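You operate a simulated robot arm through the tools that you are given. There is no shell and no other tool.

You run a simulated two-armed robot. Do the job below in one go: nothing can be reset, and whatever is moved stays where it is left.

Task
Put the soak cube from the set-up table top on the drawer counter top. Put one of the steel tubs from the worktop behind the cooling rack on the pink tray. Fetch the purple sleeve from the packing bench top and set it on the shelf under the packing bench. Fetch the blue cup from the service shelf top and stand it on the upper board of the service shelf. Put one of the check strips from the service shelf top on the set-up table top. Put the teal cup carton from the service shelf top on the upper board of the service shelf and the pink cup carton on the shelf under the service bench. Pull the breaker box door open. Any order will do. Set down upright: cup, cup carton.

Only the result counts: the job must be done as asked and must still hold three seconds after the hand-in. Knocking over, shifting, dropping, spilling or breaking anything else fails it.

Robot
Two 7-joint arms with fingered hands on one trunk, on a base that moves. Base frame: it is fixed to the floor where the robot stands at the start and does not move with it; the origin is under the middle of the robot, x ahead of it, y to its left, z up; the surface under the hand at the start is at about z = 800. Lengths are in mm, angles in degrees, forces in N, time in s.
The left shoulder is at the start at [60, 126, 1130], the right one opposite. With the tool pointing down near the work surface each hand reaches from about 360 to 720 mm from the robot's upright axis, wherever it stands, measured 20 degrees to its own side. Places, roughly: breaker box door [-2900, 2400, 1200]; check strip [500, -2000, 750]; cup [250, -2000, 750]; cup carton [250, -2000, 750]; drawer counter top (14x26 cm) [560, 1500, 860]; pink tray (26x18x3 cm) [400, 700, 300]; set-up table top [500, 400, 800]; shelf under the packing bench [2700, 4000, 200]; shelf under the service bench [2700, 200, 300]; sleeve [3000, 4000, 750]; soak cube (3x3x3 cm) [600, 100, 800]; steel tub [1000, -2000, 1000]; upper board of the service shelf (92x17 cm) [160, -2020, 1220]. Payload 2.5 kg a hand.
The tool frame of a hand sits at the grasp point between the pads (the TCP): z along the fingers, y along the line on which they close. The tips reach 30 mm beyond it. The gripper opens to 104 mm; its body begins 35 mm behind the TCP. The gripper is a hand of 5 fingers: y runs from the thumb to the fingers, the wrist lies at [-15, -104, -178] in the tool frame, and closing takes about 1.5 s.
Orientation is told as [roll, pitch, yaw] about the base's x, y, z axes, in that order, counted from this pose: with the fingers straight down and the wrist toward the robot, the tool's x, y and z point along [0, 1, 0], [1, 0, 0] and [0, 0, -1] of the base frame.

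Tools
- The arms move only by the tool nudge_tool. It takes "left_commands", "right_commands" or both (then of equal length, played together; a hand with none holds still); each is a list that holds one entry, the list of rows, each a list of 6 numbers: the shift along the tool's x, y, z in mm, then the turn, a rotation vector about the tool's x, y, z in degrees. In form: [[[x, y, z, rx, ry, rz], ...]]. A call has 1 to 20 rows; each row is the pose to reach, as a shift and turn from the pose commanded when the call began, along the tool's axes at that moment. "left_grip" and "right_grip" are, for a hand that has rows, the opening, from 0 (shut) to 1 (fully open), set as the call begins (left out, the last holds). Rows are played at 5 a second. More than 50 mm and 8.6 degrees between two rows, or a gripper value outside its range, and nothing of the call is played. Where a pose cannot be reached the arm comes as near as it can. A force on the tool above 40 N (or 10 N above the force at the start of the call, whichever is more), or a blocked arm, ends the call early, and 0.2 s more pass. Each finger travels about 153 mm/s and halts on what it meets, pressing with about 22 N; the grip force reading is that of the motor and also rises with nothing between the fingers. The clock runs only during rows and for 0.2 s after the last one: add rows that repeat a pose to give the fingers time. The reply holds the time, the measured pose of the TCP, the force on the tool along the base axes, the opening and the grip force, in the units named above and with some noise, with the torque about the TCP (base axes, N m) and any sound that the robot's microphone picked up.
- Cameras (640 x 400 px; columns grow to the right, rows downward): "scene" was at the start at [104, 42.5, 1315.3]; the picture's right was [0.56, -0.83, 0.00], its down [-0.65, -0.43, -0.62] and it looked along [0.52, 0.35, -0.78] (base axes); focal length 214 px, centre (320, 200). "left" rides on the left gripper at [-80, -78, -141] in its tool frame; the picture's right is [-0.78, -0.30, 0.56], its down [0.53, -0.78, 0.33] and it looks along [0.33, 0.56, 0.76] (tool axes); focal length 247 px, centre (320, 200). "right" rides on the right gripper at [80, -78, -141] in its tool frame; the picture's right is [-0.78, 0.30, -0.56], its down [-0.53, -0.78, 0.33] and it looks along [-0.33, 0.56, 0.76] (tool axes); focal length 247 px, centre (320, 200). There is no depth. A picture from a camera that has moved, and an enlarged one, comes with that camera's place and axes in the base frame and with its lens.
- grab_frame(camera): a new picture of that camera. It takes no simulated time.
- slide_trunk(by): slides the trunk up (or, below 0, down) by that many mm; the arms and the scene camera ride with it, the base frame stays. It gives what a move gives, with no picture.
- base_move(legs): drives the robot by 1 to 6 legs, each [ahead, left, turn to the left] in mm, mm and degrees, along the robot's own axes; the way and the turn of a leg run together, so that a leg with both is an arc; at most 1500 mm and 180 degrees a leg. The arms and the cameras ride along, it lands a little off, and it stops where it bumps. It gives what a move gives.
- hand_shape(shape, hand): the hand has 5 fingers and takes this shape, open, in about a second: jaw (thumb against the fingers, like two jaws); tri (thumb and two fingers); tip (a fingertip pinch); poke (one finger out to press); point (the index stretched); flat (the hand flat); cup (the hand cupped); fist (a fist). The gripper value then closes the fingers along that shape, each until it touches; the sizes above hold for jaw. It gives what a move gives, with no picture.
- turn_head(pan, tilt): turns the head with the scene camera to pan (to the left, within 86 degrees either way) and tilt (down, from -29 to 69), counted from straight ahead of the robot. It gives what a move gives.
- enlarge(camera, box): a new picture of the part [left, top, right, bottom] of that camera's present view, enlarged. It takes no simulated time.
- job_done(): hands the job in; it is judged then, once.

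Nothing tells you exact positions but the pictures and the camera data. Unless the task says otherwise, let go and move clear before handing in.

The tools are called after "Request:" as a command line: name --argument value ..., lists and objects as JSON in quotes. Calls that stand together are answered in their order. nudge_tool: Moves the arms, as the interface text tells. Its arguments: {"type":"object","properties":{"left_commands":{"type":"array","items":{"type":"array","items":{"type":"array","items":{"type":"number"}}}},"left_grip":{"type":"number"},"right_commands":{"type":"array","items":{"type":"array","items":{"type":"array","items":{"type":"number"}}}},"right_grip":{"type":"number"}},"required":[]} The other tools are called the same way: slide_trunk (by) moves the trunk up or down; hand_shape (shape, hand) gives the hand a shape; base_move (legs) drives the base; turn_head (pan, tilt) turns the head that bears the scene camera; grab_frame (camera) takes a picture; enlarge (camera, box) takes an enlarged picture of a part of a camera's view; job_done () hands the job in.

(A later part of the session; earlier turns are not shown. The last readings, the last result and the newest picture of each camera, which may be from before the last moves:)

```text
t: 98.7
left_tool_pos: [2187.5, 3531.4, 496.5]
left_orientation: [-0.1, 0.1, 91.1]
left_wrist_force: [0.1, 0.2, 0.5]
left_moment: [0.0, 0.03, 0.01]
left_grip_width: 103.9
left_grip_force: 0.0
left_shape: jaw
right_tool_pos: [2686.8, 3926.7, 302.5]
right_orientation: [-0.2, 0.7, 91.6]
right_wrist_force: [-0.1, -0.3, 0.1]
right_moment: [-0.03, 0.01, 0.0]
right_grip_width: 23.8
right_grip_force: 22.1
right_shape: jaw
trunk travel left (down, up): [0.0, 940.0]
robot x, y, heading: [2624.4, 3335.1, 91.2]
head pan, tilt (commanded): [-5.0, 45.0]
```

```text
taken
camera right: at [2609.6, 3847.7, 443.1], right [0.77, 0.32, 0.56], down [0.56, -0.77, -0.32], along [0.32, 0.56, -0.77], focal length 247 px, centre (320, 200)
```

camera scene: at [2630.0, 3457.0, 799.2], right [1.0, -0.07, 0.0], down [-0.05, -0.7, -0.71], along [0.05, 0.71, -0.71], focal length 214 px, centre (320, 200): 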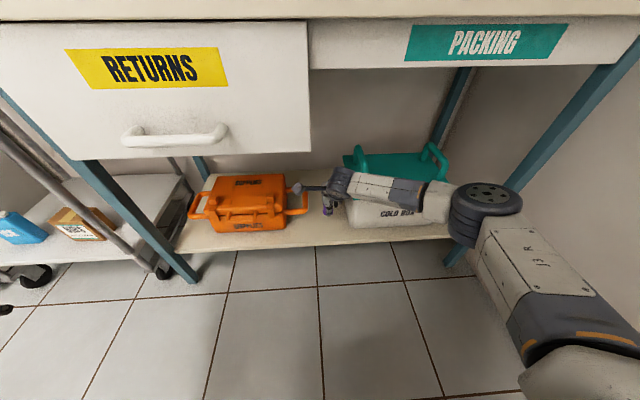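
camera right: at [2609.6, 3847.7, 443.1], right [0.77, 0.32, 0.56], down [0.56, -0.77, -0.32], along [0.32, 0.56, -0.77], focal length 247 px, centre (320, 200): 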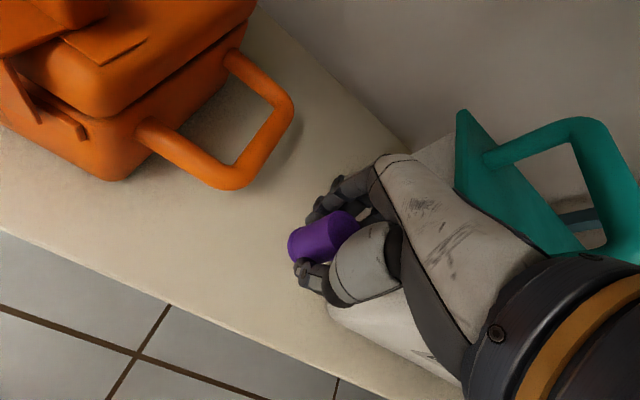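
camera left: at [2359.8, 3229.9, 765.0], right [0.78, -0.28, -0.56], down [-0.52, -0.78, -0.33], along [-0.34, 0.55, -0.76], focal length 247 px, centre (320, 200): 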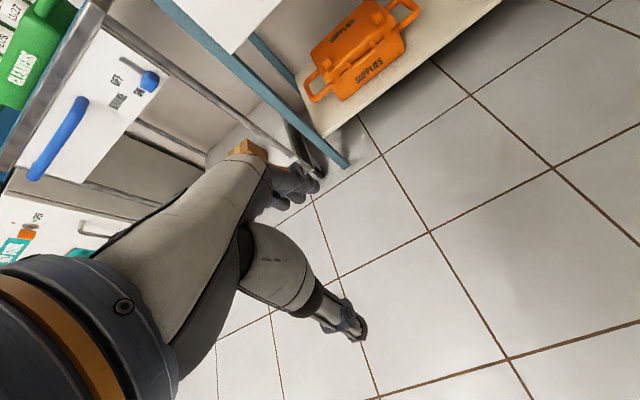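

The sleeve hangs in the free gap about 70 mm behind the shelf edge. Descending in steps and watching the force.

Request:
nudge_tool --right_commands '[[[0, 0, 25, 0, 0, 0], [0, 0, 45, 0, 0, 0], [0, 0, 60, 0, 0, 0], [0, 0, 66, 0, 0, 0], [0, 0, 66, 0, 0, 0]]]'

Request:
grab_frame --camera "right"

Request:
enlarge --camera "scene" --box '[260, 140, 420, 240]'

```text
t: 99.9
left_tool_pos: [2187.2, 3532.9, 496.4]
left_orientation: [0.0, 0.0, 90.9]
left_wrist_force: [0.1, 0.3, 0.0]
left_moment: [0.0, 0.02, -0.01]
left_grip_width: 103.7
left_grip_force: 0.0
left_shape: jaw
right_tool_pos: [2687.8, 3927.2, 237.1]
right_orientation: [-0.2, 0.6, 91.5]
right_wrist_force: [-0.9, 0.4, -0.5]
right_moment: [0.0, -0.03, -0.02]
right_grip_width: 23.7
right_grip_force: 22.1
right_shape: jaw
trunk travel left (down, up): [0.0, 940.0]
robot x, y, heading: [2624.8, 3331.6, 91.0]
head pan, tilt (commanded): [-5.0, 45.0]
```

```text
taken
camera right: at [2610.1, 3847.6, 377.4], right [0.77, 0.32, 0.56], down [0.56, -0.77, -0.32], along [0.32, 0.56, -0.77], focal length 247 px, centre (320, 200)
```

right: 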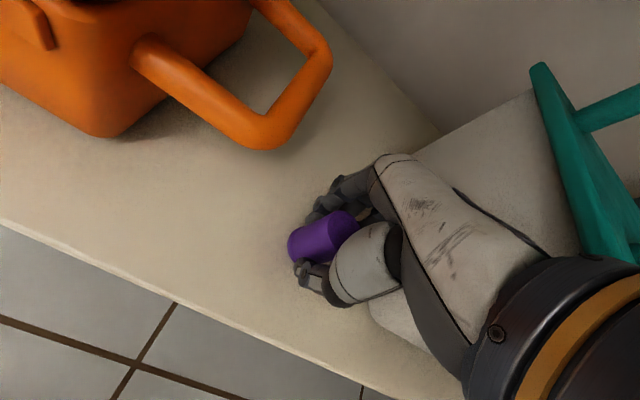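

```text
4.00 times, centred on (340, 190) of scene
camera zoom: at [2630.0, 3457.0, 799.1], right [1.0, -0.07, 0.0], down [-0.05, -0.71, -0.71], along [0.05, 0.71, -0.71], focal length 858 px, centre (240, 240)
```

zoom: 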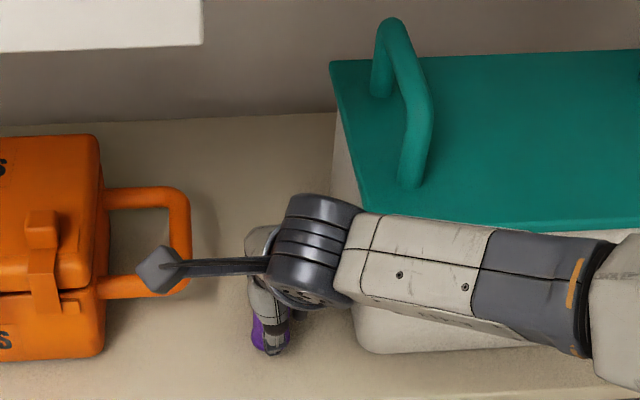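

Request:
nudge_tool --right_commands '[[[0, 0, 2, 0, 0, 0], [0, 0, 4, 0, 0, 0], [0, 0, 6, 0, 0, 0], [0, 0, 6, 0, 0, 0]]]'

```text
t: 100.9
left_tool_pos: [2187.8, 3531.9, 497.9]
left_orientation: [0.0, -0.2, 90.9]
left_wrist_force: [0.3, 0.3, 0.9]
left_moment: [-0.01, -0.02, 0.01]
left_grip_width: 103.6
left_grip_force: 0.1
left_shape: jaw
right_tool_pos: [2685.1, 3926.8, 233.7]
right_orientation: [-0.2, 0.4, 91.5]
right_wrist_force: [2.4, -2.6, 18.4]
right_moment: [0.04, -0.08, 0.01]
right_grip_width: 25.0
right_grip_force: 21.8
right_shape: jaw
trunk travel left (down, up): [0.0, 940.0]
robot x, y, heading: [2625.2, 3335.6, 90.9]
head pan, tilt (commanded): [-5.0, 45.0]
```

Contact at TCP z≈234 (shelf ≈ 198). I'll ease off 3 mm, then open and rise straight up.

Request:
nudge_tool --right_commands '[[[0, 0, -3, 0, 0, 0], [0, 0, -3, 0, 0, 0]]]'

Request:
nudge_tool --right_commands '[[[0, 0, 0, 0, 0, 0], [0, 0, 0, 0, 0, 0], [0, 0, 0, 0, 0, 0], [0, 0, 0, 0, 0, 0], [0, 0, 0, 0, 0, 0]]]' --right_grip 0.65

Request:
grab_frame --camera "right"

```text
t: 101.5
left_tool_pos: [2186.8, 3531.3, 495.9]
left_orientation: [0.1, -0.1, 90.9]
left_wrist_force: [-0.4, 0.4, -0.6]
left_moment: [0.03, 0.0, -0.02]
left_grip_width: 103.4
left_grip_force: 0.1
left_shape: jaw
right_tool_pos: [2687.5, 3927.2, 234.1]
right_orientation: [-0.1, 0.5, 91.5]
right_wrist_force: [-0.7, 4.4, 9.4]
right_moment: [0.2, 0.0, 0.01]
right_grip_width: 24.8
right_grip_force: 21.8
right_shape: jaw
trunk travel left (down, up): [0.0, 940.0]
robot x, y, heading: [2621.9, 3336.6, 90.7]
head pan, tilt (commanded): [-5.0, 45.0]
```

```text
t: 102.7
left_tool_pos: [2188.3, 3531.7, 497.4]
left_orientation: [0.0, 0.1, 91.1]
left_wrist_force: [1.1, 0.4, -0.2]
left_moment: [-0.01, -0.04, -0.02]
left_grip_width: 103.9
left_grip_force: 0.1
left_shape: jaw
right_tool_pos: [2687.4, 3926.2, 233.8]
right_orientation: [-0.3, 0.7, 91.4]
right_wrist_force: [0.0, -0.2, 0.5]
right_moment: [-0.03, 0.0, -0.02]
right_grip_width: 67.2
right_grip_force: 0.0
right_shape: jaw
trunk travel left (down, up): [0.0, 940.0]
robot x, y, heading: [2630.1, 3336.7, 91.3]
head pan, tilt (commanded): [-5.0, 45.0]
```

```text
taken
camera right: at [2609.6, 3846.7, 374.4], right [0.77, 0.32, 0.56], down [0.56, -0.77, -0.32], along [0.32, 0.56, -0.77], focal length 247 px, centre (320, 200)
```

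right: 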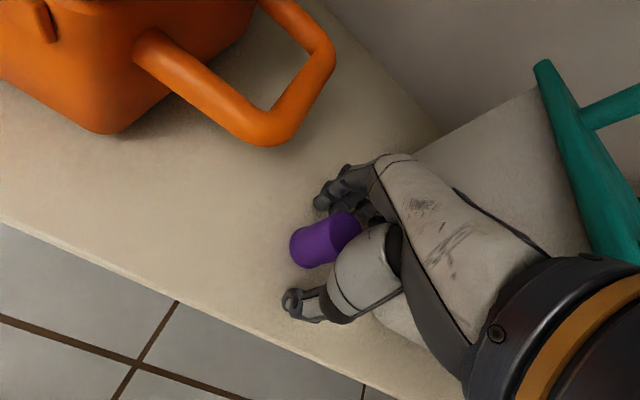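

Sleeve is standing on the shelf. Rising straight up and then backing the base out.

Request:
nudge_tool --right_commands '[[[0, 0, -20, 0, 0, 0], [0, 0, -50, 0, 0, 0], [0, 0, -80, 0, 0, 0], [0, 0, -80, 0, 0, 0]]]'

Request:
grab_frame --camera "right"

Request:
base_move --legs '[[-450, 0, 0]]'

Request:
turn_head --pan 0 --tilt 25

Request:
grab_frame --camera "scene"

```text
t: 103.7
left_tool_pos: [2186.9, 3533.2, 496.5]
left_orientation: [0.0, 0.0, 91.0]
left_wrist_force: [0.0, 1.2, -1.4]
left_moment: [0.04, -0.01, 0.01]
left_grip_width: 103.8
left_grip_force: 0.2
left_shape: jaw
right_tool_pos: [2687.7, 3926.2, 314.5]
right_orientation: [-0.2, 0.6, 91.5]
right_wrist_force: [0.0, 0.4, 0.2]
right_moment: [0.02, 0.01, 0.0]
right_grip_width: 67.1
right_grip_force: 0.1
right_shape: jaw
trunk travel left (down, up): [0.0, 940.0]
robot x, y, heading: [2625.3, 3334.1, 91.0]
head pan, tilt (commanded): [-5.0, 45.0]
```

```text
taken
camera right: at [2609.6, 3846.9, 455.1], right [0.77, 0.32, 0.56], down [0.56, -0.77, -0.32], along [0.32, 0.56, -0.77], focal length 247 px, centre (320, 200)
```

right: 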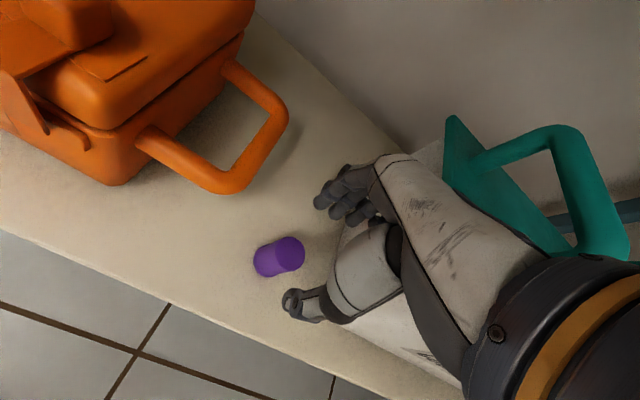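

```text
t: 106.4
left_tool_pos: [2195.4, 3091.0, 497.3]
left_orientation: [0.0, -0.1, 90.7]
left_wrist_force: [0.7, 0.8, 0.8]
left_moment: [0.01, -0.01, -0.04]
left_grip_width: 103.8
left_grip_force: 0.0
left_shape: jaw
right_tool_pos: [2698.1, 3482.1, 314.0]
right_orientation: [-0.2, 0.6, 91.2]
right_wrist_force: [-0.5, 0.3, -0.8]
right_moment: [-0.01, -0.01, 0.01]
right_grip_width: 67.0
right_grip_force: 0.0
right_shape: jaw
trunk travel left (down, up): [0.0, 940.0]
robot x, y, heading: [2631.0, 2895.2, 91.0]
head pan, tilt (commanded): [-5.0, 45.0]
```

```text
t: 107.3
left_tool_pos: [2195.6, 3090.1, 496.8]
left_orientation: [0.0, -0.1, 90.8]
left_wrist_force: [0.1, 0.1, -0.2]
left_moment: [-0.01, 0.03, -0.01]
left_grip_width: 103.8
left_grip_force: 0.0
left_shape: jaw
right_tool_pos: [2697.0, 3483.3, 313.9]
right_orientation: [-0.2, 0.6, 91.2]
right_wrist_force: [-0.7, -0.3, 0.5]
right_moment: [0.04, -0.01, -0.01]
right_grip_width: 67.1
right_grip_force: 0.0
right_shape: jaw
trunk travel left (down, up): [0.0, 940.0]
robot x, y, heading: [2630.3, 2891.0, 90.7]
head pan, tilt (commanded): [0.0, 25.0]
```

```text
taken
camera scene: at [2630.5, 3024.6, 829.6], right [1.0, 0.01, 0.0], down [0.01, -0.42, -0.91], along [-0.01, 0.91, -0.42], focal length 214 px, centre (320, 200)
```

scene: 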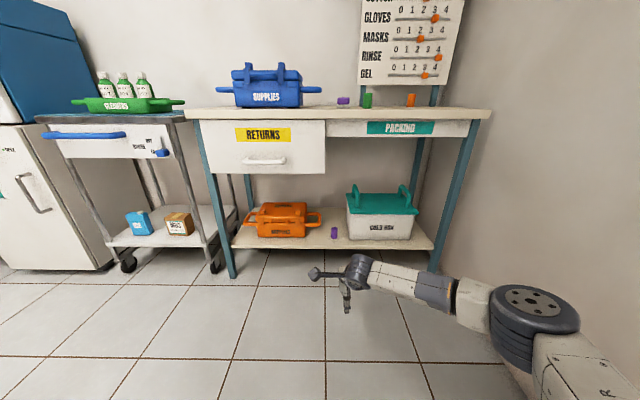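

The sleeve stands on the shelf. Next is the breaker box at the far side; I'll raise the trunk, tuck the right arm, turn to face -x and look at the way.

Request:
nudge_tool --right_commands '[[[0, -45, -20, 0, 0, 0], [0, -90, -40, 0, 0, 0], [-10, -135, -60, 0, 0, 0], [-30, -170, -80, 0, 0, 0]]]'

Request:
slide_trunk --by 400

Request:
slide_trunk --by 125

Request:
base_move --legs '[[-400, 0, 0], [0, 0, 89]]'

Request:
turn_head --pan 0 --tilt 15

Request:
grab_frame --camera "scene"

```text
refused: row 3 steps farther than a row can; nothing moved
```

```text
t: 111.1
left_tool_pos: [2195.0, 3089.5, 896.1]
left_orientation: [0.0, 0.1, 90.9]
left_wrist_force: [0.4, -0.8, 0.9]
left_moment: [0.03, -0.04, -0.01]
left_grip_width: 103.6
left_grip_force: 0.1
left_shape: jaw
right_tool_pos: [2696.0, 3483.1, 713.6]
right_orientation: [-0.3, 0.6, 91.3]
right_wrist_force: [0.4, 0.1, 0.0]
right_moment: [-0.02, -0.02, 0.0]
right_grip_width: 67.3
right_grip_force: 0.1
right_shape: jaw
trunk travel left (down, up): [-400.0, 540.0]
robot x, y, heading: [2628.6, 2892.4, 90.9]
head pan, tilt (commanded): [0.0, 25.0]
```

```text
t: 112.6
left_tool_pos: [2195.0, 3091.1, 1021.9]
left_orientation: [-0.1, 0.0, 90.9]
left_wrist_force: [-0.1, -0.6, 0.1]
left_moment: [0.01, -0.01, 0.04]
left_grip_width: 103.7
left_grip_force: 0.0
left_shape: jaw
right_tool_pos: [2697.2, 3482.5, 839.1]
right_orientation: [-0.2, 0.6, 91.3]
right_wrist_force: [1.1, 0.9, -0.4]
right_moment: [-0.01, 0.01, 0.01]
right_grip_width: 67.1
right_grip_force: 0.1
right_shape: jaw
trunk travel left (down, up): [-525.0, 415.0]
robot x, y, heading: [2631.8, 2892.2, 90.9]
head pan, tilt (commanded): [0.0, 25.0]
```

```text
t: 119.0
left_tool_pos: [2437.0, 2057.3, 1021.7]
left_orientation: [0.0, 0.0, -179.3]
left_wrist_force: [0.6, 0.7, 0.1]
left_moment: [0.0, -0.01, 0.0]
left_grip_width: 103.8
left_grip_force: 0.2
left_shape: jaw
right_tool_pos: [2045.3, 2559.6, 839.3]
right_orientation: [-0.2, 0.6, -178.8]
right_wrist_force: [1.1, 0.1, 1.2]
right_moment: [0.01, -0.02, 0.0]
right_grip_width: 67.2
right_grip_force: 0.2
right_shape: jaw
trunk travel left (down, up): [-525.0, 415.0]
robot x, y, heading: [2638.3, 2494.6, -179.0]
head pan, tilt (commanded): [0.0, 25.0]
```

```text
t: 119.7
left_tool_pos: [2435.7, 2056.8, 1020.9]
left_orientation: [0.0, 0.0, -179.3]
left_wrist_force: [0.4, 0.2, 0.7]
left_moment: [-0.04, -0.02, 0.0]
left_grip_width: 103.6
left_grip_force: 0.0
left_shape: jaw
right_tool_pos: [2043.3, 2560.1, 838.5]
right_orientation: [-0.2, 0.6, -178.8]
right_wrist_force: [0.2, -0.3, -0.2]
right_moment: [0.02, 0.02, 0.0]
right_grip_width: 67.4
right_grip_force: 0.3
right_shape: jaw
trunk travel left (down, up): [-525.0, 415.0]
robot x, y, heading: [2636.4, 2491.5, -179.2]
head pan, tilt (commanded): [0.0, 15.0]
```

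```text
taken
camera scene: at [2503.4, 2492.1, 1370.9], right [-0.01, 1.0, 0.0], down [0.26, 0.0, -0.97], along [-0.97, -0.01, -0.26], focal length 214 px, centre (320, 200)
```

scene: 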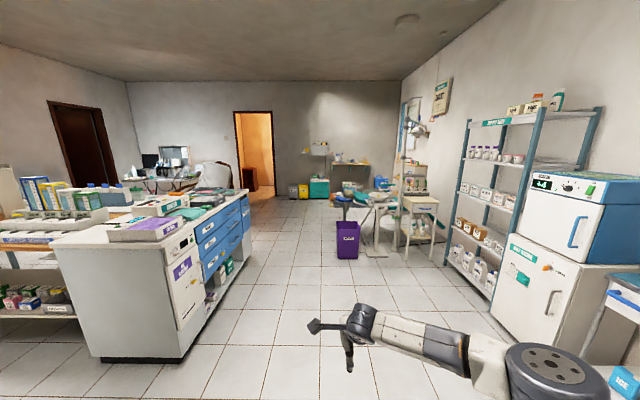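

Request:
enlarge --camera "scene" --box '[220, 80, 460, 230]'

Request:
nudge_tool --right_commands '[[[0, -40, -20, 0, 0, 0], [0, -80, -40, 0, 0, 0], [-10, -120, -60, 0, 0, 0], [-20, -150, -90, 0, 0, 0], [-20, -170, -120, 0, 0, 0], [-20, -170, -160, 0, 0, 0]]]'

```text
2.67 times, centred on (340, 155) of scene
camera zoom: at [2503.4, 2492.1, 1370.9], right [-0.01, 1.0, 0.0], down [0.26, 0.0, -0.97], along [-0.97, -0.01, -0.26], focal length 572 px, centre (267, 320)
```

zoom: 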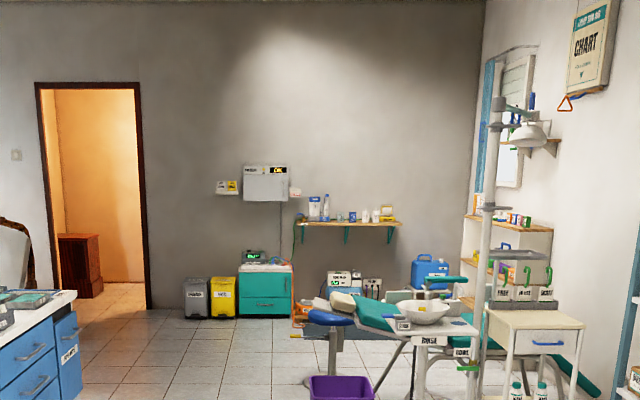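

```text
t: 121.1
left_tool_pos: [2437.2, 2056.4, 1021.5]
left_orientation: [0.0, 0.1, -179.2]
left_wrist_force: [-0.4, 0.4, 0.1]
left_moment: [-0.01, 0.01, -0.02]
left_grip_width: 103.9
left_grip_force: 0.1
left_shape: jaw
right_tool_pos: [2214.1, 2582.6, 1002.1]
right_orientation: [-0.1, 0.7, -178.8]
right_wrist_force: [0.0, -0.5, 0.1]
right_moment: [0.01, 0.03, -0.03]
right_grip_width: 67.3
right_grip_force: 0.0
right_shape: jaw
trunk travel left (down, up): [-525.0, 415.0]
robot x, y, heading: [2636.6, 2493.9, -179.3]
head pan, tilt (commanded): [0.0, 15.0]
```

The breaker box hangs on the far wall at about (-2900, 2418, 1230). I'll drive west along y≈2150, between the counter and the purple bin, then look again.

Request:
base_move --legs '[[0, 340, 0], [1300, 0, -1], [1300, 0, 0]]'

Request:
grab_frame --camera "scene"

Request:
enlarge --camera "scene" --box '[220, 100, 460, 250]'

```text
t: 135.8
left_tool_pos: [-213.0, 1712.7, 1020.9]
left_orientation: [0.0, 0.0, 179.9]
left_wrist_force: [0.4, 0.1, -0.4]
left_moment: [0.01, -0.01, 0.0]
left_grip_width: 103.8
left_grip_force: 0.1
left_shape: jaw
right_tool_pos: [-428.0, 2240.3, 1000.6]
right_orientation: [-0.3, 0.6, -179.6]
right_wrist_force: [-0.5, -0.2, -0.1]
right_moment: [0.03, 0.04, 0.0]
right_grip_width: 67.6
right_grip_force: 0.1
right_shape: jaw
trunk travel left (down, up): [-525.0, 415.0]
robot x, y, heading: [-9.9, 2147.5, 180.0]
head pan, tilt (commanded): [0.0, 15.0]
```

```text
taken
camera scene: at [-140.0, 2146.6, 1370.9], right [0.0, 1.0, 0.0], down [0.26, 0.0, -0.97], along [-0.97, 0.0, -0.26], focal length 214 px, centre (320, 200)
```

scene: 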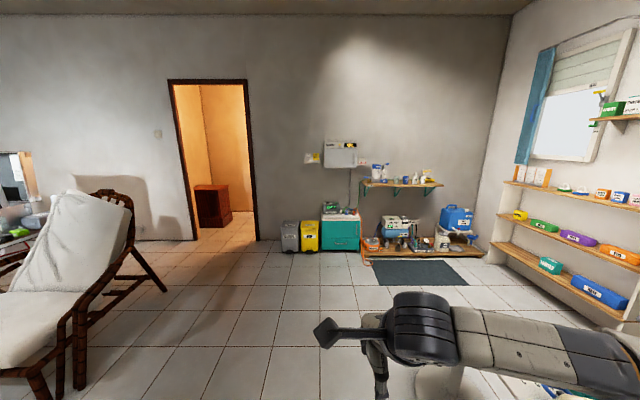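

```text
2.67 times, centred on (340, 175) of scene
camera zoom: at [-140.0, 2146.6, 1370.9], right [0.0, 1.0, 0.0], down [0.26, 0.0, -0.97], along [-0.97, 0.0, -0.26], focal length 572 px, centre (267, 267)
```

zoom: 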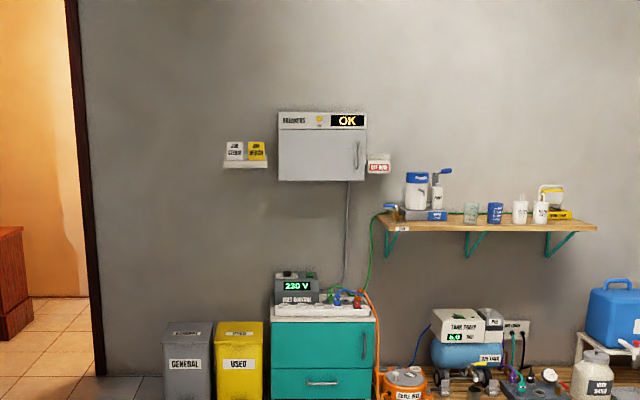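

The breaker box door has a vertical handle on its right side, so it hinges on the left. I'll drive closer (to about x=-1950, y=2450) for a good look.

Request:
base_move --legs '[[950, -150, 0], [950, -150, 0]]'

Request:
grab_frame --camera "scene"

Request:
enlarge --camera "scene" --box '[240, 100, 400, 200]'

```text
t: 145.4
left_tool_pos: [-2100.0, 2025.2, 1021.4]
left_orientation: [0.0, 0.0, 179.7]
left_wrist_force: [0.1, 0.5, 0.4]
left_moment: [-0.01, -0.02, 0.02]
left_grip_width: 103.9
left_grip_force: 0.0
left_shape: jaw
right_tool_pos: [-2314.8, 2553.4, 1002.5]
right_orientation: [-0.3, 0.6, -179.9]
right_wrist_force: [0.2, -0.5, 0.5]
right_moment: [0.02, 0.0, -0.02]
right_grip_width: 67.2
right_grip_force: 0.1
right_shape: jaw
trunk travel left (down, up): [-525.0, 415.0]
robot x, y, heading: [-1896.9, 2456.2, 179.5]
head pan, tilt (commanded): [0.0, 15.0]
```

```text
taken
camera scene: at [-2025.5, 2458.2, 1370.9], right [0.0, 1.0, 0.0], down [0.26, 0.0, -0.97], along [-0.97, 0.0, -0.26], focal length 214 px, centre (320, 200)
```

scene: 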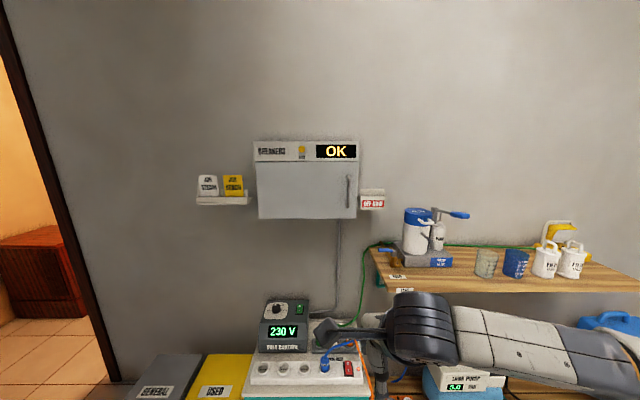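

```text
4.00 times, centred on (320, 150) of scene
camera zoom: at [-2025.5, 2458.2, 1370.9], right [0.0, 1.0, 0.0], down [0.26, 0.0, -0.97], along [-0.97, 0.0, -0.26], focal length 858 px, centre (320, 400)
```

zoom: 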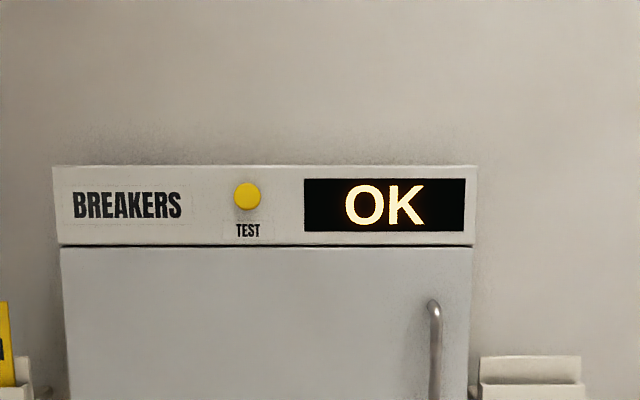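

Request:
enlarge --camera "scene" --box '[240, 130, 400, 230]'

Request:
grab_frame --camera "right"

Request:
grab_frame --camera "left"

```text
4.00 times, centred on (320, 180) of scene
camera zoom: at [-2025.5, 2458.2, 1370.9], right [0.0, 1.0, 0.0], down [0.26, 0.0, -0.97], along [-0.97, 0.0, -0.26], focal length 858 px, centre (320, 280)
```

zoom: 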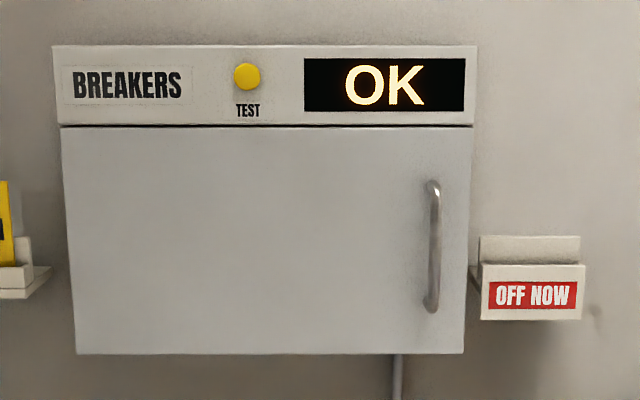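

```text
taken
camera right: at [-2237.4, 2471.5, 1141.8], right [-0.3, 0.77, 0.56], down [0.78, 0.54, -0.32], along [-0.55, 0.34, -0.77], focal length 247 px, centre (320, 200)
```

right: 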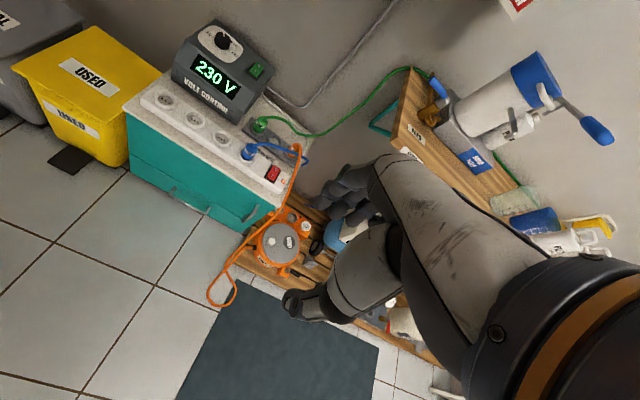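

```text
taken
camera left: at [-2021.7, 2103.9, 1163.9], right [0.3, 0.77, -0.56], down [0.77, -0.54, -0.33], along [-0.56, -0.33, -0.76], focal length 247 px, centre (320, 200)
```

left: 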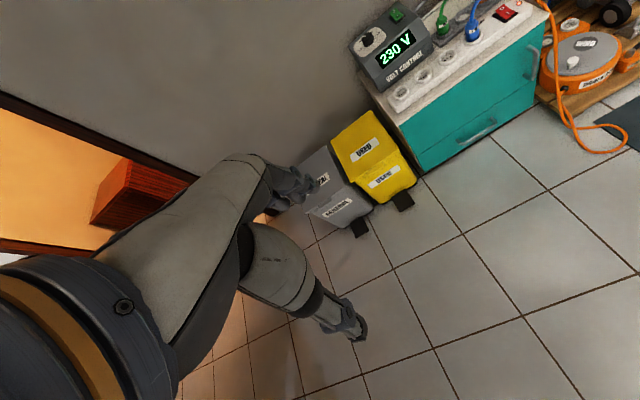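

The handle triangulates to about (-2847, 2565, 1185), door ~390 mm wide hinged at y≈2213. I'll first turn the right hand into a "handshake" pose (fingers forward, thumb left) here in free space.

Request:
nudge_tool --right_commands '[[[-3.3, 11.4, -11.4, -4.33, 4.33, 4.33], [-6.6, 22.8, -22.8, -8.66, 8.66, 8.66], [-9.9, 34.1, -34.3, -12.99, 12.99, 12.99], [-13.2, 45.5, -45.7, -17.32, 17.32, 17.32], [-16.5, 56.9, -57.2, -21.65, 21.65, 21.65], [-19.9, 68.2, -68.6, -25.98, 25.98, 25.98], [-23.2, 79.6, -80, -30.31, 30.31, 30.31], [-26.5, 91, -91.5, -34.64, 34.64, 34.64], [-29.8, 102.4, -103, -38.97, 38.97, 38.97], [-33.1, 113.7, -114.4, -43.3, 43.3, 43.3], [-36.4, 125.1, -125.8, -47.63, 47.63, 47.63], [-39.7, 136.5, -137.2, -51.96, 51.96, 51.96], [-43, 147.9, -148.7, -56.29, 56.29, 56.29], [-46.4, 159.2, -160.1, -60.62, 60.62, 60.62], [-49.7, 170.6, -171.6, -64.95, 64.95, 64.95], [-53, 182, -183, -69.28, 69.28, 69.28], [-53, 182, -183, -69.28, 69.28, 69.28]]]' --right_grip 0.7

Request:
grab_frame --camera "scene"

Request:
grab_frame --camera "right"

```text
t: 149.0
left_tool_pos: [-2099.3, 2025.1, 1021.7]
left_orientation: [0.0, 0.0, 179.7]
left_wrist_force: [0.5, -0.3, 0.3]
left_moment: [-0.01, 0.02, -0.01]
left_grip_width: 103.8
left_grip_force: 0.0
left_shape: jaw
right_tool_pos: [-2497.9, 2604.4, 1181.9]
right_orientation: [89.5, -0.2, 90.2]
right_wrist_force: [0.1, -0.1, 0.6]
right_moment: [-0.01, -0.01, 0.03]
right_grip_width: 72.4
right_grip_force: 0.1
right_shape: jaw
trunk travel left (down, up): [-525.0, 415.0]
robot x, y, heading: [-1890.3, 2460.2, 179.8]
head pan, tilt (commanded): [0.0, 15.0]
```

```text
taken
camera scene: at [-2025.3, 2458.2, 1371.0], right [0.0, 1.0, 0.0], down [0.26, 0.0, -0.97], along [-0.97, 0.0, -0.26], focal length 214 px, centre (320, 200)
```

scene: 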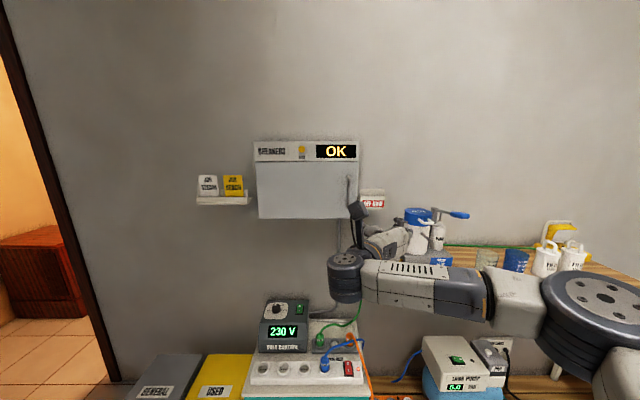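

```text
taken
camera right: at [-2357.2, 2525.4, 1261.5], right [0.56, 0.3, -0.77], down [-0.33, -0.78, -0.54], along [-0.76, 0.56, -0.34], focal length 247 px, centre (320, 200)
```

right: 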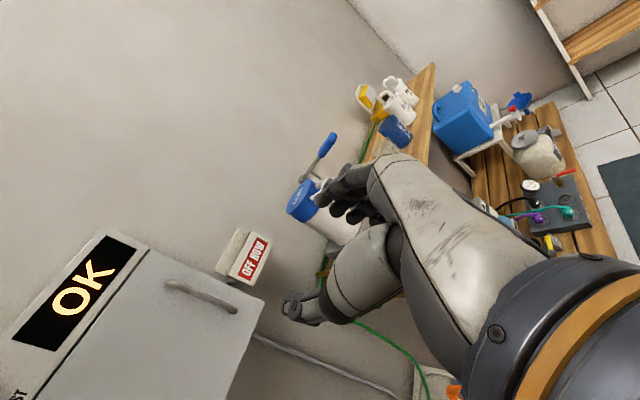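

Handle is confirmed near (-2847, 2570, 1180). A pump with a lever stands at about (-2655, 2877, 1154) beside it, so I'll approach from the left with the robot turned ~15° right to keep the elbow clear.

Request:
base_move --legs '[[0, 0, -14.7], [100, 263, 0], [110, 0, 0]]'

Request:
turn_head --pan -10 --tilt 15

Request:
grab_frame --camera "scene"

Request:
grab_frame --camera "right"

```text
t: 152.6
left_tool_pos: [-2475.1, 1901.6, 1021.3]
left_orientation: [0.1, 0.0, 164.5]
left_wrist_force: [0.6, 0.1, -0.8]
left_moment: [0.05, -0.03, 0.0]
left_grip_width: 103.9
left_grip_force: 0.1
left_shape: jaw
right_tool_pos: [-2707.7, 2565.1, 1180.9]
right_orientation: [89.5, -0.3, 75.0]
right_wrist_force: [0.4, 0.6, -0.3]
right_moment: [0.01, -0.01, 0.01]
right_grip_width: 72.4
right_grip_force: 0.0
right_shape: jaw
trunk travel left (down, up): [-525.0, 415.0]
robot x, y, heading: [-2163.3, 2263.1, 164.5]
head pan, tilt (commanded): [0.0, 15.0]
```

```text
t: 153.3
left_tool_pos: [-2474.1, 1902.9, 1022.1]
left_orientation: [0.0, 0.0, 164.6]
left_wrist_force: [0.1, -0.1, -0.2]
left_moment: [0.02, -0.02, 0.0]
left_grip_width: 103.5
left_grip_force: 0.1
left_shape: jaw
right_tool_pos: [-2707.8, 2565.0, 1181.3]
right_orientation: [89.4, -0.2, 74.8]
right_wrist_force: [-1.1, -0.6, -0.4]
right_moment: [0.02, 0.01, -0.01]
right_grip_width: 72.8
right_grip_force: 0.1
right_shape: jaw
trunk travel left (down, up): [-525.0, 415.0]
robot x, y, heading: [-2164.9, 2262.7, 164.7]
head pan, tilt (commanded): [-10.0, 15.0]
```

```text
taken
camera scene: at [-2284.2, 2315.6, 1370.9], right [0.43, 0.9, 0.0], down [0.23, -0.11, -0.97], along [-0.87, 0.42, -0.26], focal length 214 px, centre (320, 200)
```

scene: 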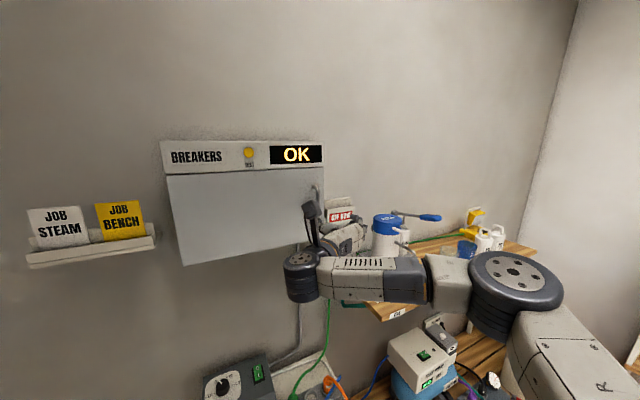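

```text
taken
camera right: at [-2591.9, 2452.3, 1261.5], right [0.62, 0.14, -0.77], down [-0.52, -0.66, -0.54], along [-0.59, 0.73, -0.34], focal length 247 px, centre (320, 200)
```

right: 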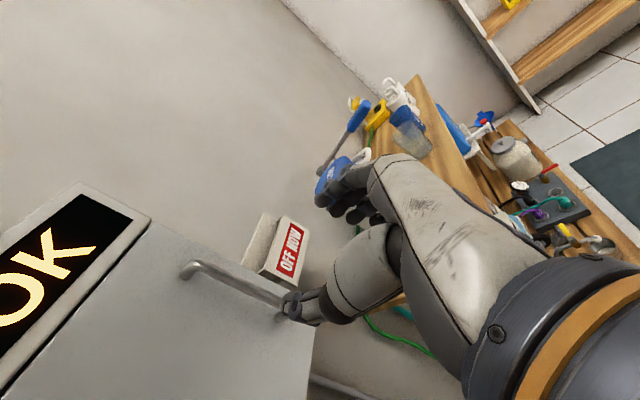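

The handle is ~134 mm ahead and 34 mm left of the TCP in hand axes. I'll shift left and advance carefully.

Request:
nudge_tool --right_commands '[[[0, -34, 0, 0, 0, 0], [0, -34, 40, 0, 0, 0], [0, -34, 75, 0, 0, 0], [0, -34, 75, 0, 0, 0]]]'

Request:
grab_frame --camera "right"

Request:
enlarge --camera "scene" --box '[240, 150, 400, 250]'

```text
t: 154.3
left_tool_pos: [-2475.1, 1901.4, 1022.0]
left_orientation: [0.0, 0.1, 164.5]
left_wrist_force: [-0.2, 0.0, -0.7]
left_moment: [0.0, 0.02, -0.02]
left_grip_width: 103.8
left_grip_force: 0.2
left_shape: jaw
right_tool_pos: [-2788.6, 2550.4, 1181.2]
right_orientation: [89.5, -0.2, 75.0]
right_wrist_force: [0.2, -0.2, 0.0]
right_moment: [-0.05, -0.01, -0.01]
right_grip_width: 72.5
right_grip_force: 0.1
right_shape: jaw
trunk travel left (down, up): [-525.0, 415.0]
robot x, y, heading: [-2162.7, 2264.8, 164.7]
head pan, tilt (commanded): [-10.0, 15.0]
```

```text
taken
camera right: at [-2672.9, 2438.3, 1261.3], right [0.62, 0.14, -0.77], down [-0.52, -0.66, -0.54], along [-0.59, 0.73, -0.34], focal length 247 px, centre (320, 200)
```

right: 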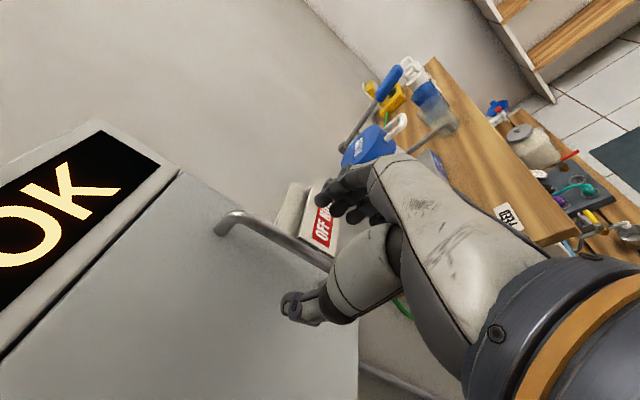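

```text
4.00 times, centred on (320, 200) of scene
camera zoom: at [-2284.1, 2315.7, 1371.0], right [0.43, 0.9, 0.0], down [0.23, -0.11, -0.97], along [-0.87, 0.42, -0.26], focal length 858 px, centre (320, 200)
```

zoom: 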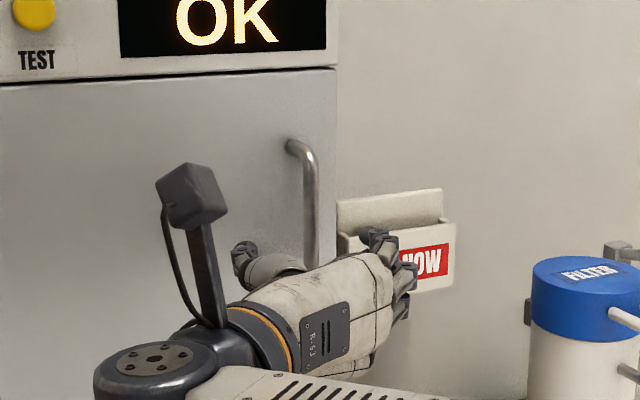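

The bar is centred between thumb and fingers, ~68 mm ahead. Advancing 52 mm and closing.

Request:
nudge_tool --right_commands '[[[0, 1, 25, 0, 0, 0], [0, 1, 42, 0, 0, 0], [0, 1, 52, 0, 0, 0], [0, 1, 52, 0, 0, 0]]]'

Request:
grab_frame --camera "right"

Request:
enlarge --camera "scene" --box '[240, 150, 400, 250]'

```text
t: 155.3
left_tool_pos: [-2473.3, 1900.6, 1023.1]
left_orientation: [0.0, -0.2, 164.5]
left_wrist_force: [-1.1, -0.3, -0.3]
left_moment: [-0.01, -0.03, 0.0]
left_grip_width: 103.7
left_grip_force: 0.0
left_shape: jaw
right_tool_pos: [-2836.1, 2566.5, 1183.7]
right_orientation: [89.6, -0.2, 74.7]
right_wrist_force: [26.9, -3.0, -1.1]
right_moment: [0.03, -0.04, 1.28]
right_grip_width: 71.5
right_grip_force: 0.1
right_shape: jaw
trunk travel left (down, up): [-525.0, 415.0]
robot x, y, heading: [-2162.8, 2259.7, 164.6]
head pan, tilt (commanded): [-10.0, 15.0]
```

```text
taken
camera right: at [-2719.4, 2452.9, 1263.0], right [0.62, 0.14, -0.77], down [-0.52, -0.66, -0.54], along [-0.59, 0.74, -0.34], focal length 247 px, centre (320, 200)
```

right: 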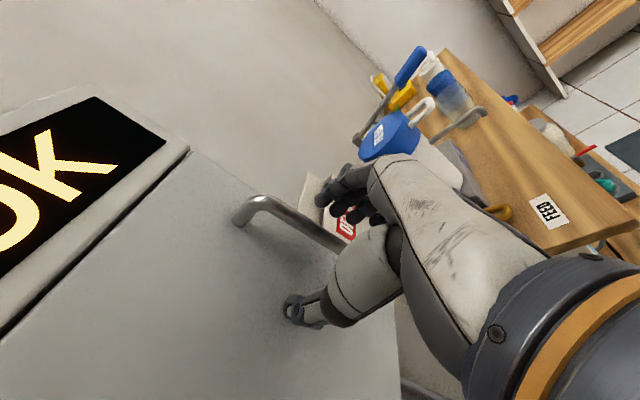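

```text
4.00 times, centred on (320, 200) of scene
camera zoom: at [-2279.6, 2315.2, 1371.4], right [0.43, 0.9, 0.0], down [0.23, -0.11, -0.97], along [-0.87, 0.42, -0.26], focal length 858 px, centre (320, 200)
```

zoom: 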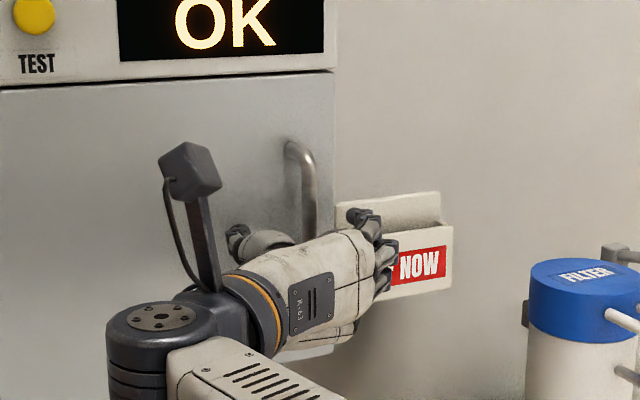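

The thumb touches the door (27 N). I'll back off a few mm and close on the bar.

Request:
nudge_tool --right_commands '[[[0, 0, -6, 0, 0, 0], [0, 0, -8, 0, 0, 0], [0, 0, -8, 0, 0, 0]]]'

Request:
nudge_tool --right_commands '[[[0, 0, 0, 0, 0, 0], [0, 0, 0, 0, 0, 0], [0, 0, 0, 0, 0, 0], [0, 0, 0, 0, 0, 0], [0, 0, 0, 0, 0, 0], [0, 0, 0, 0, 0, 0], [0, 0, 0, 0, 0, 0], [0, 0, 0, 0, 0, 0]]]' --right_grip 0

Request:
grab_frame --camera "right"

Request:
enlarge --camera "scene" --box '[240, 150, 400, 250]'

```text
t: 156.1
left_tool_pos: [-2475.0, 1900.1, 1022.0]
left_orientation: [0.0, 0.0, 164.5]
left_wrist_force: [0.4, 0.8, -0.4]
left_moment: [0.03, 0.01, 0.01]
left_grip_width: 103.5
left_grip_force: 0.0
left_shape: jaw
right_tool_pos: [-2831.3, 2564.5, 1179.9]
right_orientation: [89.4, -0.2, 75.0]
right_wrist_force: [0.6, -0.3, 0.4]
right_moment: [-0.02, 0.0, 0.01]
right_grip_width: 72.4
right_grip_force: 0.1
right_shape: jaw
trunk travel left (down, up): [-525.0, 415.0]
robot x, y, heading: [-2160.7, 2264.1, 164.7]
head pan, tilt (commanded): [-10.0, 15.0]
```

```text
t: 157.9
left_tool_pos: [-2475.1, 1901.5, 1020.5]
left_orientation: [0.1, -0.1, 164.4]
left_wrist_force: [0.0, -1.8, 0.3]
left_moment: [0.01, 0.0, 0.02]
left_grip_width: 103.7
left_grip_force: 0.1
left_shape: jaw
right_tool_pos: [-2832.3, 2564.7, 1180.8]
right_orientation: [89.4, -0.2, 74.9]
right_wrist_force: [-0.5, 0.7, -0.8]
right_moment: [0.07, -0.2, -0.06]
right_grip_width: 2.3
right_grip_force: 22.2
right_shape: jaw
trunk travel left (down, up): [-525.0, 415.0]
robot x, y, heading: [-2160.6, 2267.6, 164.4]
head pan, tilt (commanded): [-10.0, 15.0]
```

```text
taken
camera right: at [-2716.4, 2451.3, 1260.2], right [0.62, 0.14, -0.77], down [-0.52, -0.66, -0.54], along [-0.59, 0.73, -0.34], focal length 247 px, centre (320, 200)
```

right: 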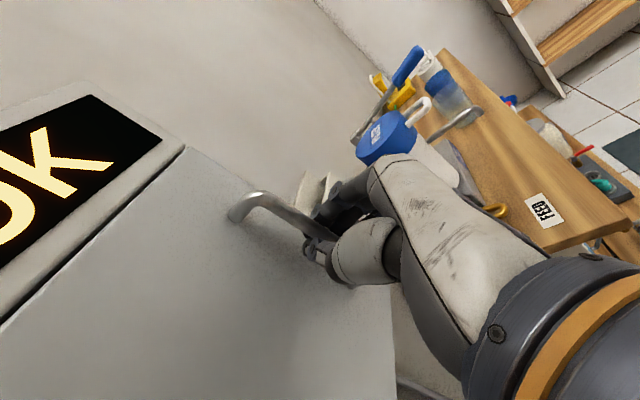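

```text
4.00 times, centred on (320, 200) of scene
camera zoom: at [-2284.3, 2315.7, 1370.9], right [0.43, 0.9, 0.0], down [0.23, -0.11, -0.97], along [-0.87, 0.42, -0.26], focal length 858 px, centre (320, 200)
```

zoom: 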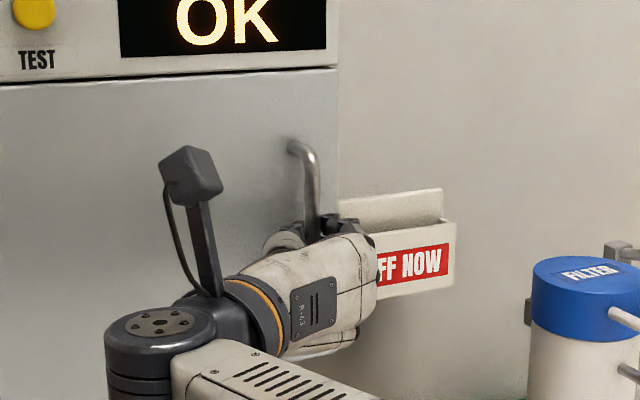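

The bar is gripped (22 N). Now pulling along the door's arc, turning the hand with it.

Request:
nudge_tool --right_commands '[[[0, 2, -15, -2.5, 0, 0], [0, 4.4, -30.7, -5, 0, 0], [0, 5.5, -46, -7.5, 0, 0], [0, 6.1, -61.8, -10, 0, 0], [0, 6, -77, -12.5, 0, 0], [0, 5.2, -92.8, -15, 0, 0], [0, 5.2, -92.8, -15, 0, 0]]]'

Request:
grab_frame --camera "scene"

Request:
grab_frame --camera "right"

```text
t: 159.5
left_tool_pos: [-2476.0, 1899.7, 1020.3]
left_orientation: [-0.2, 0.0, 164.5]
left_wrist_force: [-1.0, 0.1, -0.5]
left_moment: [0.0, 0.0, -0.01]
left_grip_width: 103.9
left_grip_force: 0.1
left_shape: jaw
right_tool_pos: [-2742.3, 2541.3, 1180.1]
right_orientation: [89.4, -0.4, 60.3]
right_wrist_force: [-6.5, -16.9, -4.7]
right_moment: [-0.05, -0.07, 0.22]
right_grip_width: 2.2
right_grip_force: 21.6
right_shape: jaw
trunk travel left (down, up): [-525.0, 415.0]
robot x, y, heading: [-2160.9, 2265.7, 164.6]
head pan, tilt (commanded): [-10.0, 15.0]
```

```text
taken
camera scene: at [-2285.7, 2313.1, 1370.9], right [0.43, 0.9, 0.0], down [0.23, -0.11, -0.97], along [-0.87, 0.42, -0.26], focal length 214 px, centre (320, 200)
```

scene: 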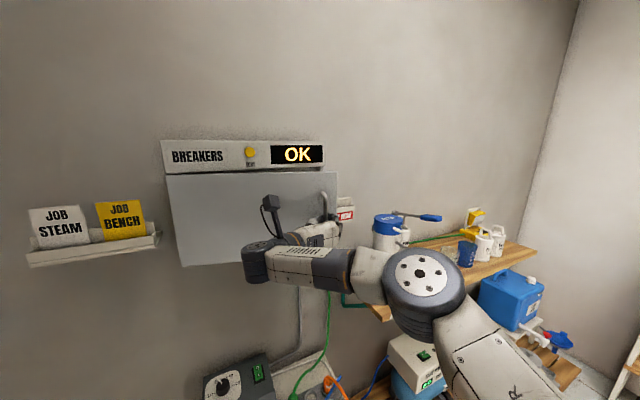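

```text
taken
camera right: at [-2658.5, 2402.9, 1260.5], right [0.64, -0.02, -0.77], down [-0.67, -0.51, -0.55], along [-0.38, 0.86, -0.34], focal length 247 px, centre (320, 200)
```

right: 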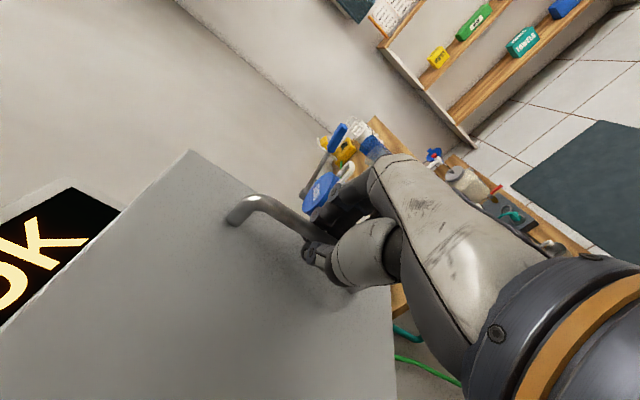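

The door swings open (≈15°). I'll continue along the arc, correcting slightly toward the hinge.

Request:
nudge_tool --right_commands '[[[0, -1.5, -16, -2.5, 0, 0], [0, -2, -33.1, -5, 0, 0], [0, -2.5, -48.7, -7.5, 0, 0], [0, -3.2, -64.3, -10, 0, 0], [0, -5, -79.7, -12.5, 0, 0], [0, -7, -95.2, -15, 0, 0], [0, -10, -110.4, -17.5, 0, 0], [0, -13.6, -125.5, -20, 0, 0], [0, -13.6, -125.5, -20, 0, 0]]]'

Request:
grab_frame --camera "scene"

Request:
grab_frame --camera "right"

```text
t: 161.4
left_tool_pos: [-2475.4, 1895.6, 1019.1]
left_orientation: [-0.3, 0.1, 164.8]
left_wrist_force: [-0.4, 0.8, 0.3]
left_moment: [0.0, -0.01, 0.04]
left_grip_width: 103.7
left_grip_force: 0.0
left_shape: jaw
right_tool_pos: [-2644.9, 2491.5, 1178.4]
right_orientation: [87.8, 0.6, 39.6]
right_wrist_force: [-23.2, -28.8, 7.1]
right_moment: [0.09, 0.01, 0.52]
right_grip_width: 2.4
right_grip_force: 21.7
right_shape: jaw
right hand out of reach, approached as far as the arm can: row 8, 9
trunk travel left (down, up): [-525.0, 415.0]
robot x, y, heading: [-2164.9, 2263.6, 164.8]
head pan, tilt (commanded): [-10.0, 15.0]
stopped in row 9 (right hand): the force on the tool passed its limit at 42 N (the readings are from after the stop); the commanded pose is now the measured one
```

```text
taken
camera scene: at [-2288.0, 2309.6, 1371.1], right [0.43, 0.9, 0.01], down [0.24, -0.11, -0.97], along [-0.87, 0.41, -0.26], focal length 214 px, centre (320, 200)
```

scene: 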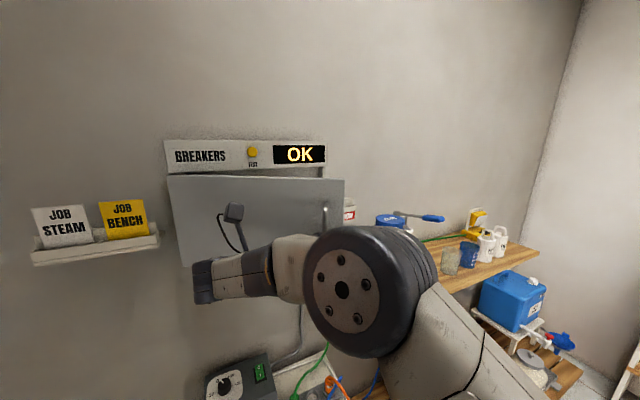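

```text
taken
camera right: at [-2615.2, 2334.6, 1262.9], right [0.59, -0.27, -0.76], down [-0.8, -0.26, -0.54], along [-0.05, 0.93, -0.37], focal length 247 px, centre (320, 200)
```

right: 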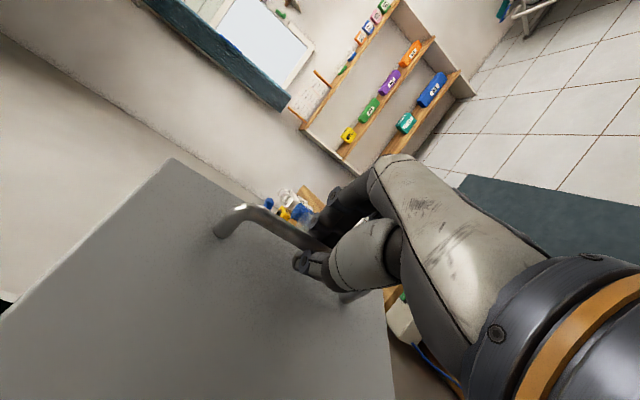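

The door is about 28° open and the hand still holds the bar, but the arm is near its limit. I'll ease the radial force and then swing the base around the hinge with the hand held, in 5° arcs.

Request:
nudge_tool --right_commands '[[[0, -4, 0, 0, 0, 0], [0, -7, 0, 0, 0, 0], [0, -7, 0, 0, 0, 0]]]'

Request:
base_move --legs '[[-21, 59, -5], [-21, 59, -5]]'

Request:
grab_frame --camera "scene"

Request:
grab_frame --camera "right"

```text
t: 162.2
left_tool_pos: [-2477.1, 1897.7, 1019.9]
left_orientation: [-0.3, 0.2, 164.6]
left_wrist_force: [-0.4, -0.1, -0.2]
left_moment: [-0.02, 0.01, 0.0]
left_grip_width: 103.8
left_grip_force: 0.0
left_shape: jaw
right_tool_pos: [-2647.2, 2490.6, 1178.8]
right_orientation: [87.5, 1.0, 39.0]
right_wrist_force: [-18.4, -22.7, 4.5]
right_moment: [0.03, 0.03, 0.39]
right_grip_width: 2.4
right_grip_force: 21.7
right_shape: jaw
trunk travel left (down, up): [-525.0, 415.0]
robot x, y, heading: [-2162.1, 2263.4, 164.4]
head pan, tilt (commanded): [-10.0, 15.0]
```

```text
t: 163.7
left_tool_pos: [-2536.9, 1833.3, 1019.6]
left_orientation: [-0.4, 0.1, 154.6]
left_wrist_force: [-0.7, 0.3, 0.0]
left_moment: [-0.02, 0.01, 0.04]
left_grip_width: 103.5
left_grip_force: 0.1
left_shape: jaw
right_tool_pos: [-2602.2, 2447.8, 1178.1]
right_orientation: [87.7, 0.8, 28.9]
right_wrist_force: [-26.0, -23.1, 3.1]
right_moment: [0.07, -0.02, 0.43]
right_grip_width: 2.5
right_grip_force: 21.8
right_shape: jaw
trunk travel left (down, up): [-525.0, 415.0]
robot x, y, heading: [-2165.0, 2137.1, 154.8]
head pan, tilt (commanded): [-10.0, 15.0]
```

```text
taken
camera scene: at [-2279.0, 2206.6, 1370.8], right [0.58, 0.82, 0.01], down [0.21, -0.15, -0.97], along [-0.79, 0.56, -0.26], focal length 214 px, centre (320, 200)
```

scene: 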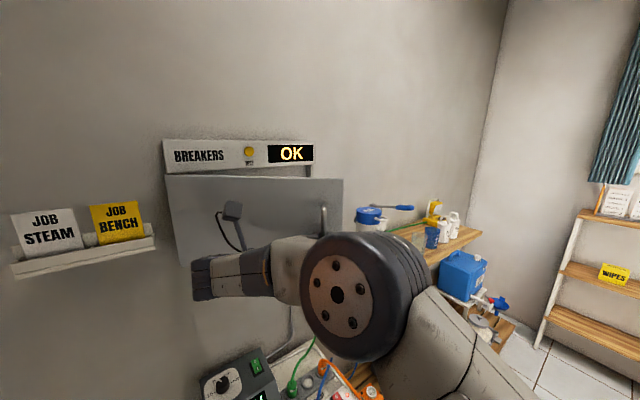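

```text
taken
camera right: at [-2602.3, 2287.8, 1264.0], right [0.53, -0.38, -0.76], down [-0.84, -0.11, -0.54], along [0.12, 0.92, -0.37], focal length 247 px, centre (320, 200)
```

right: 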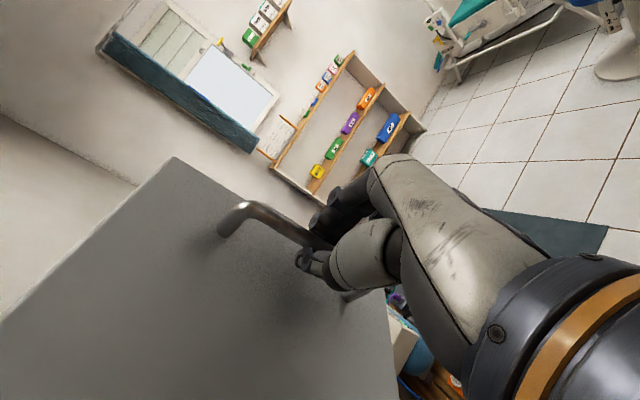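

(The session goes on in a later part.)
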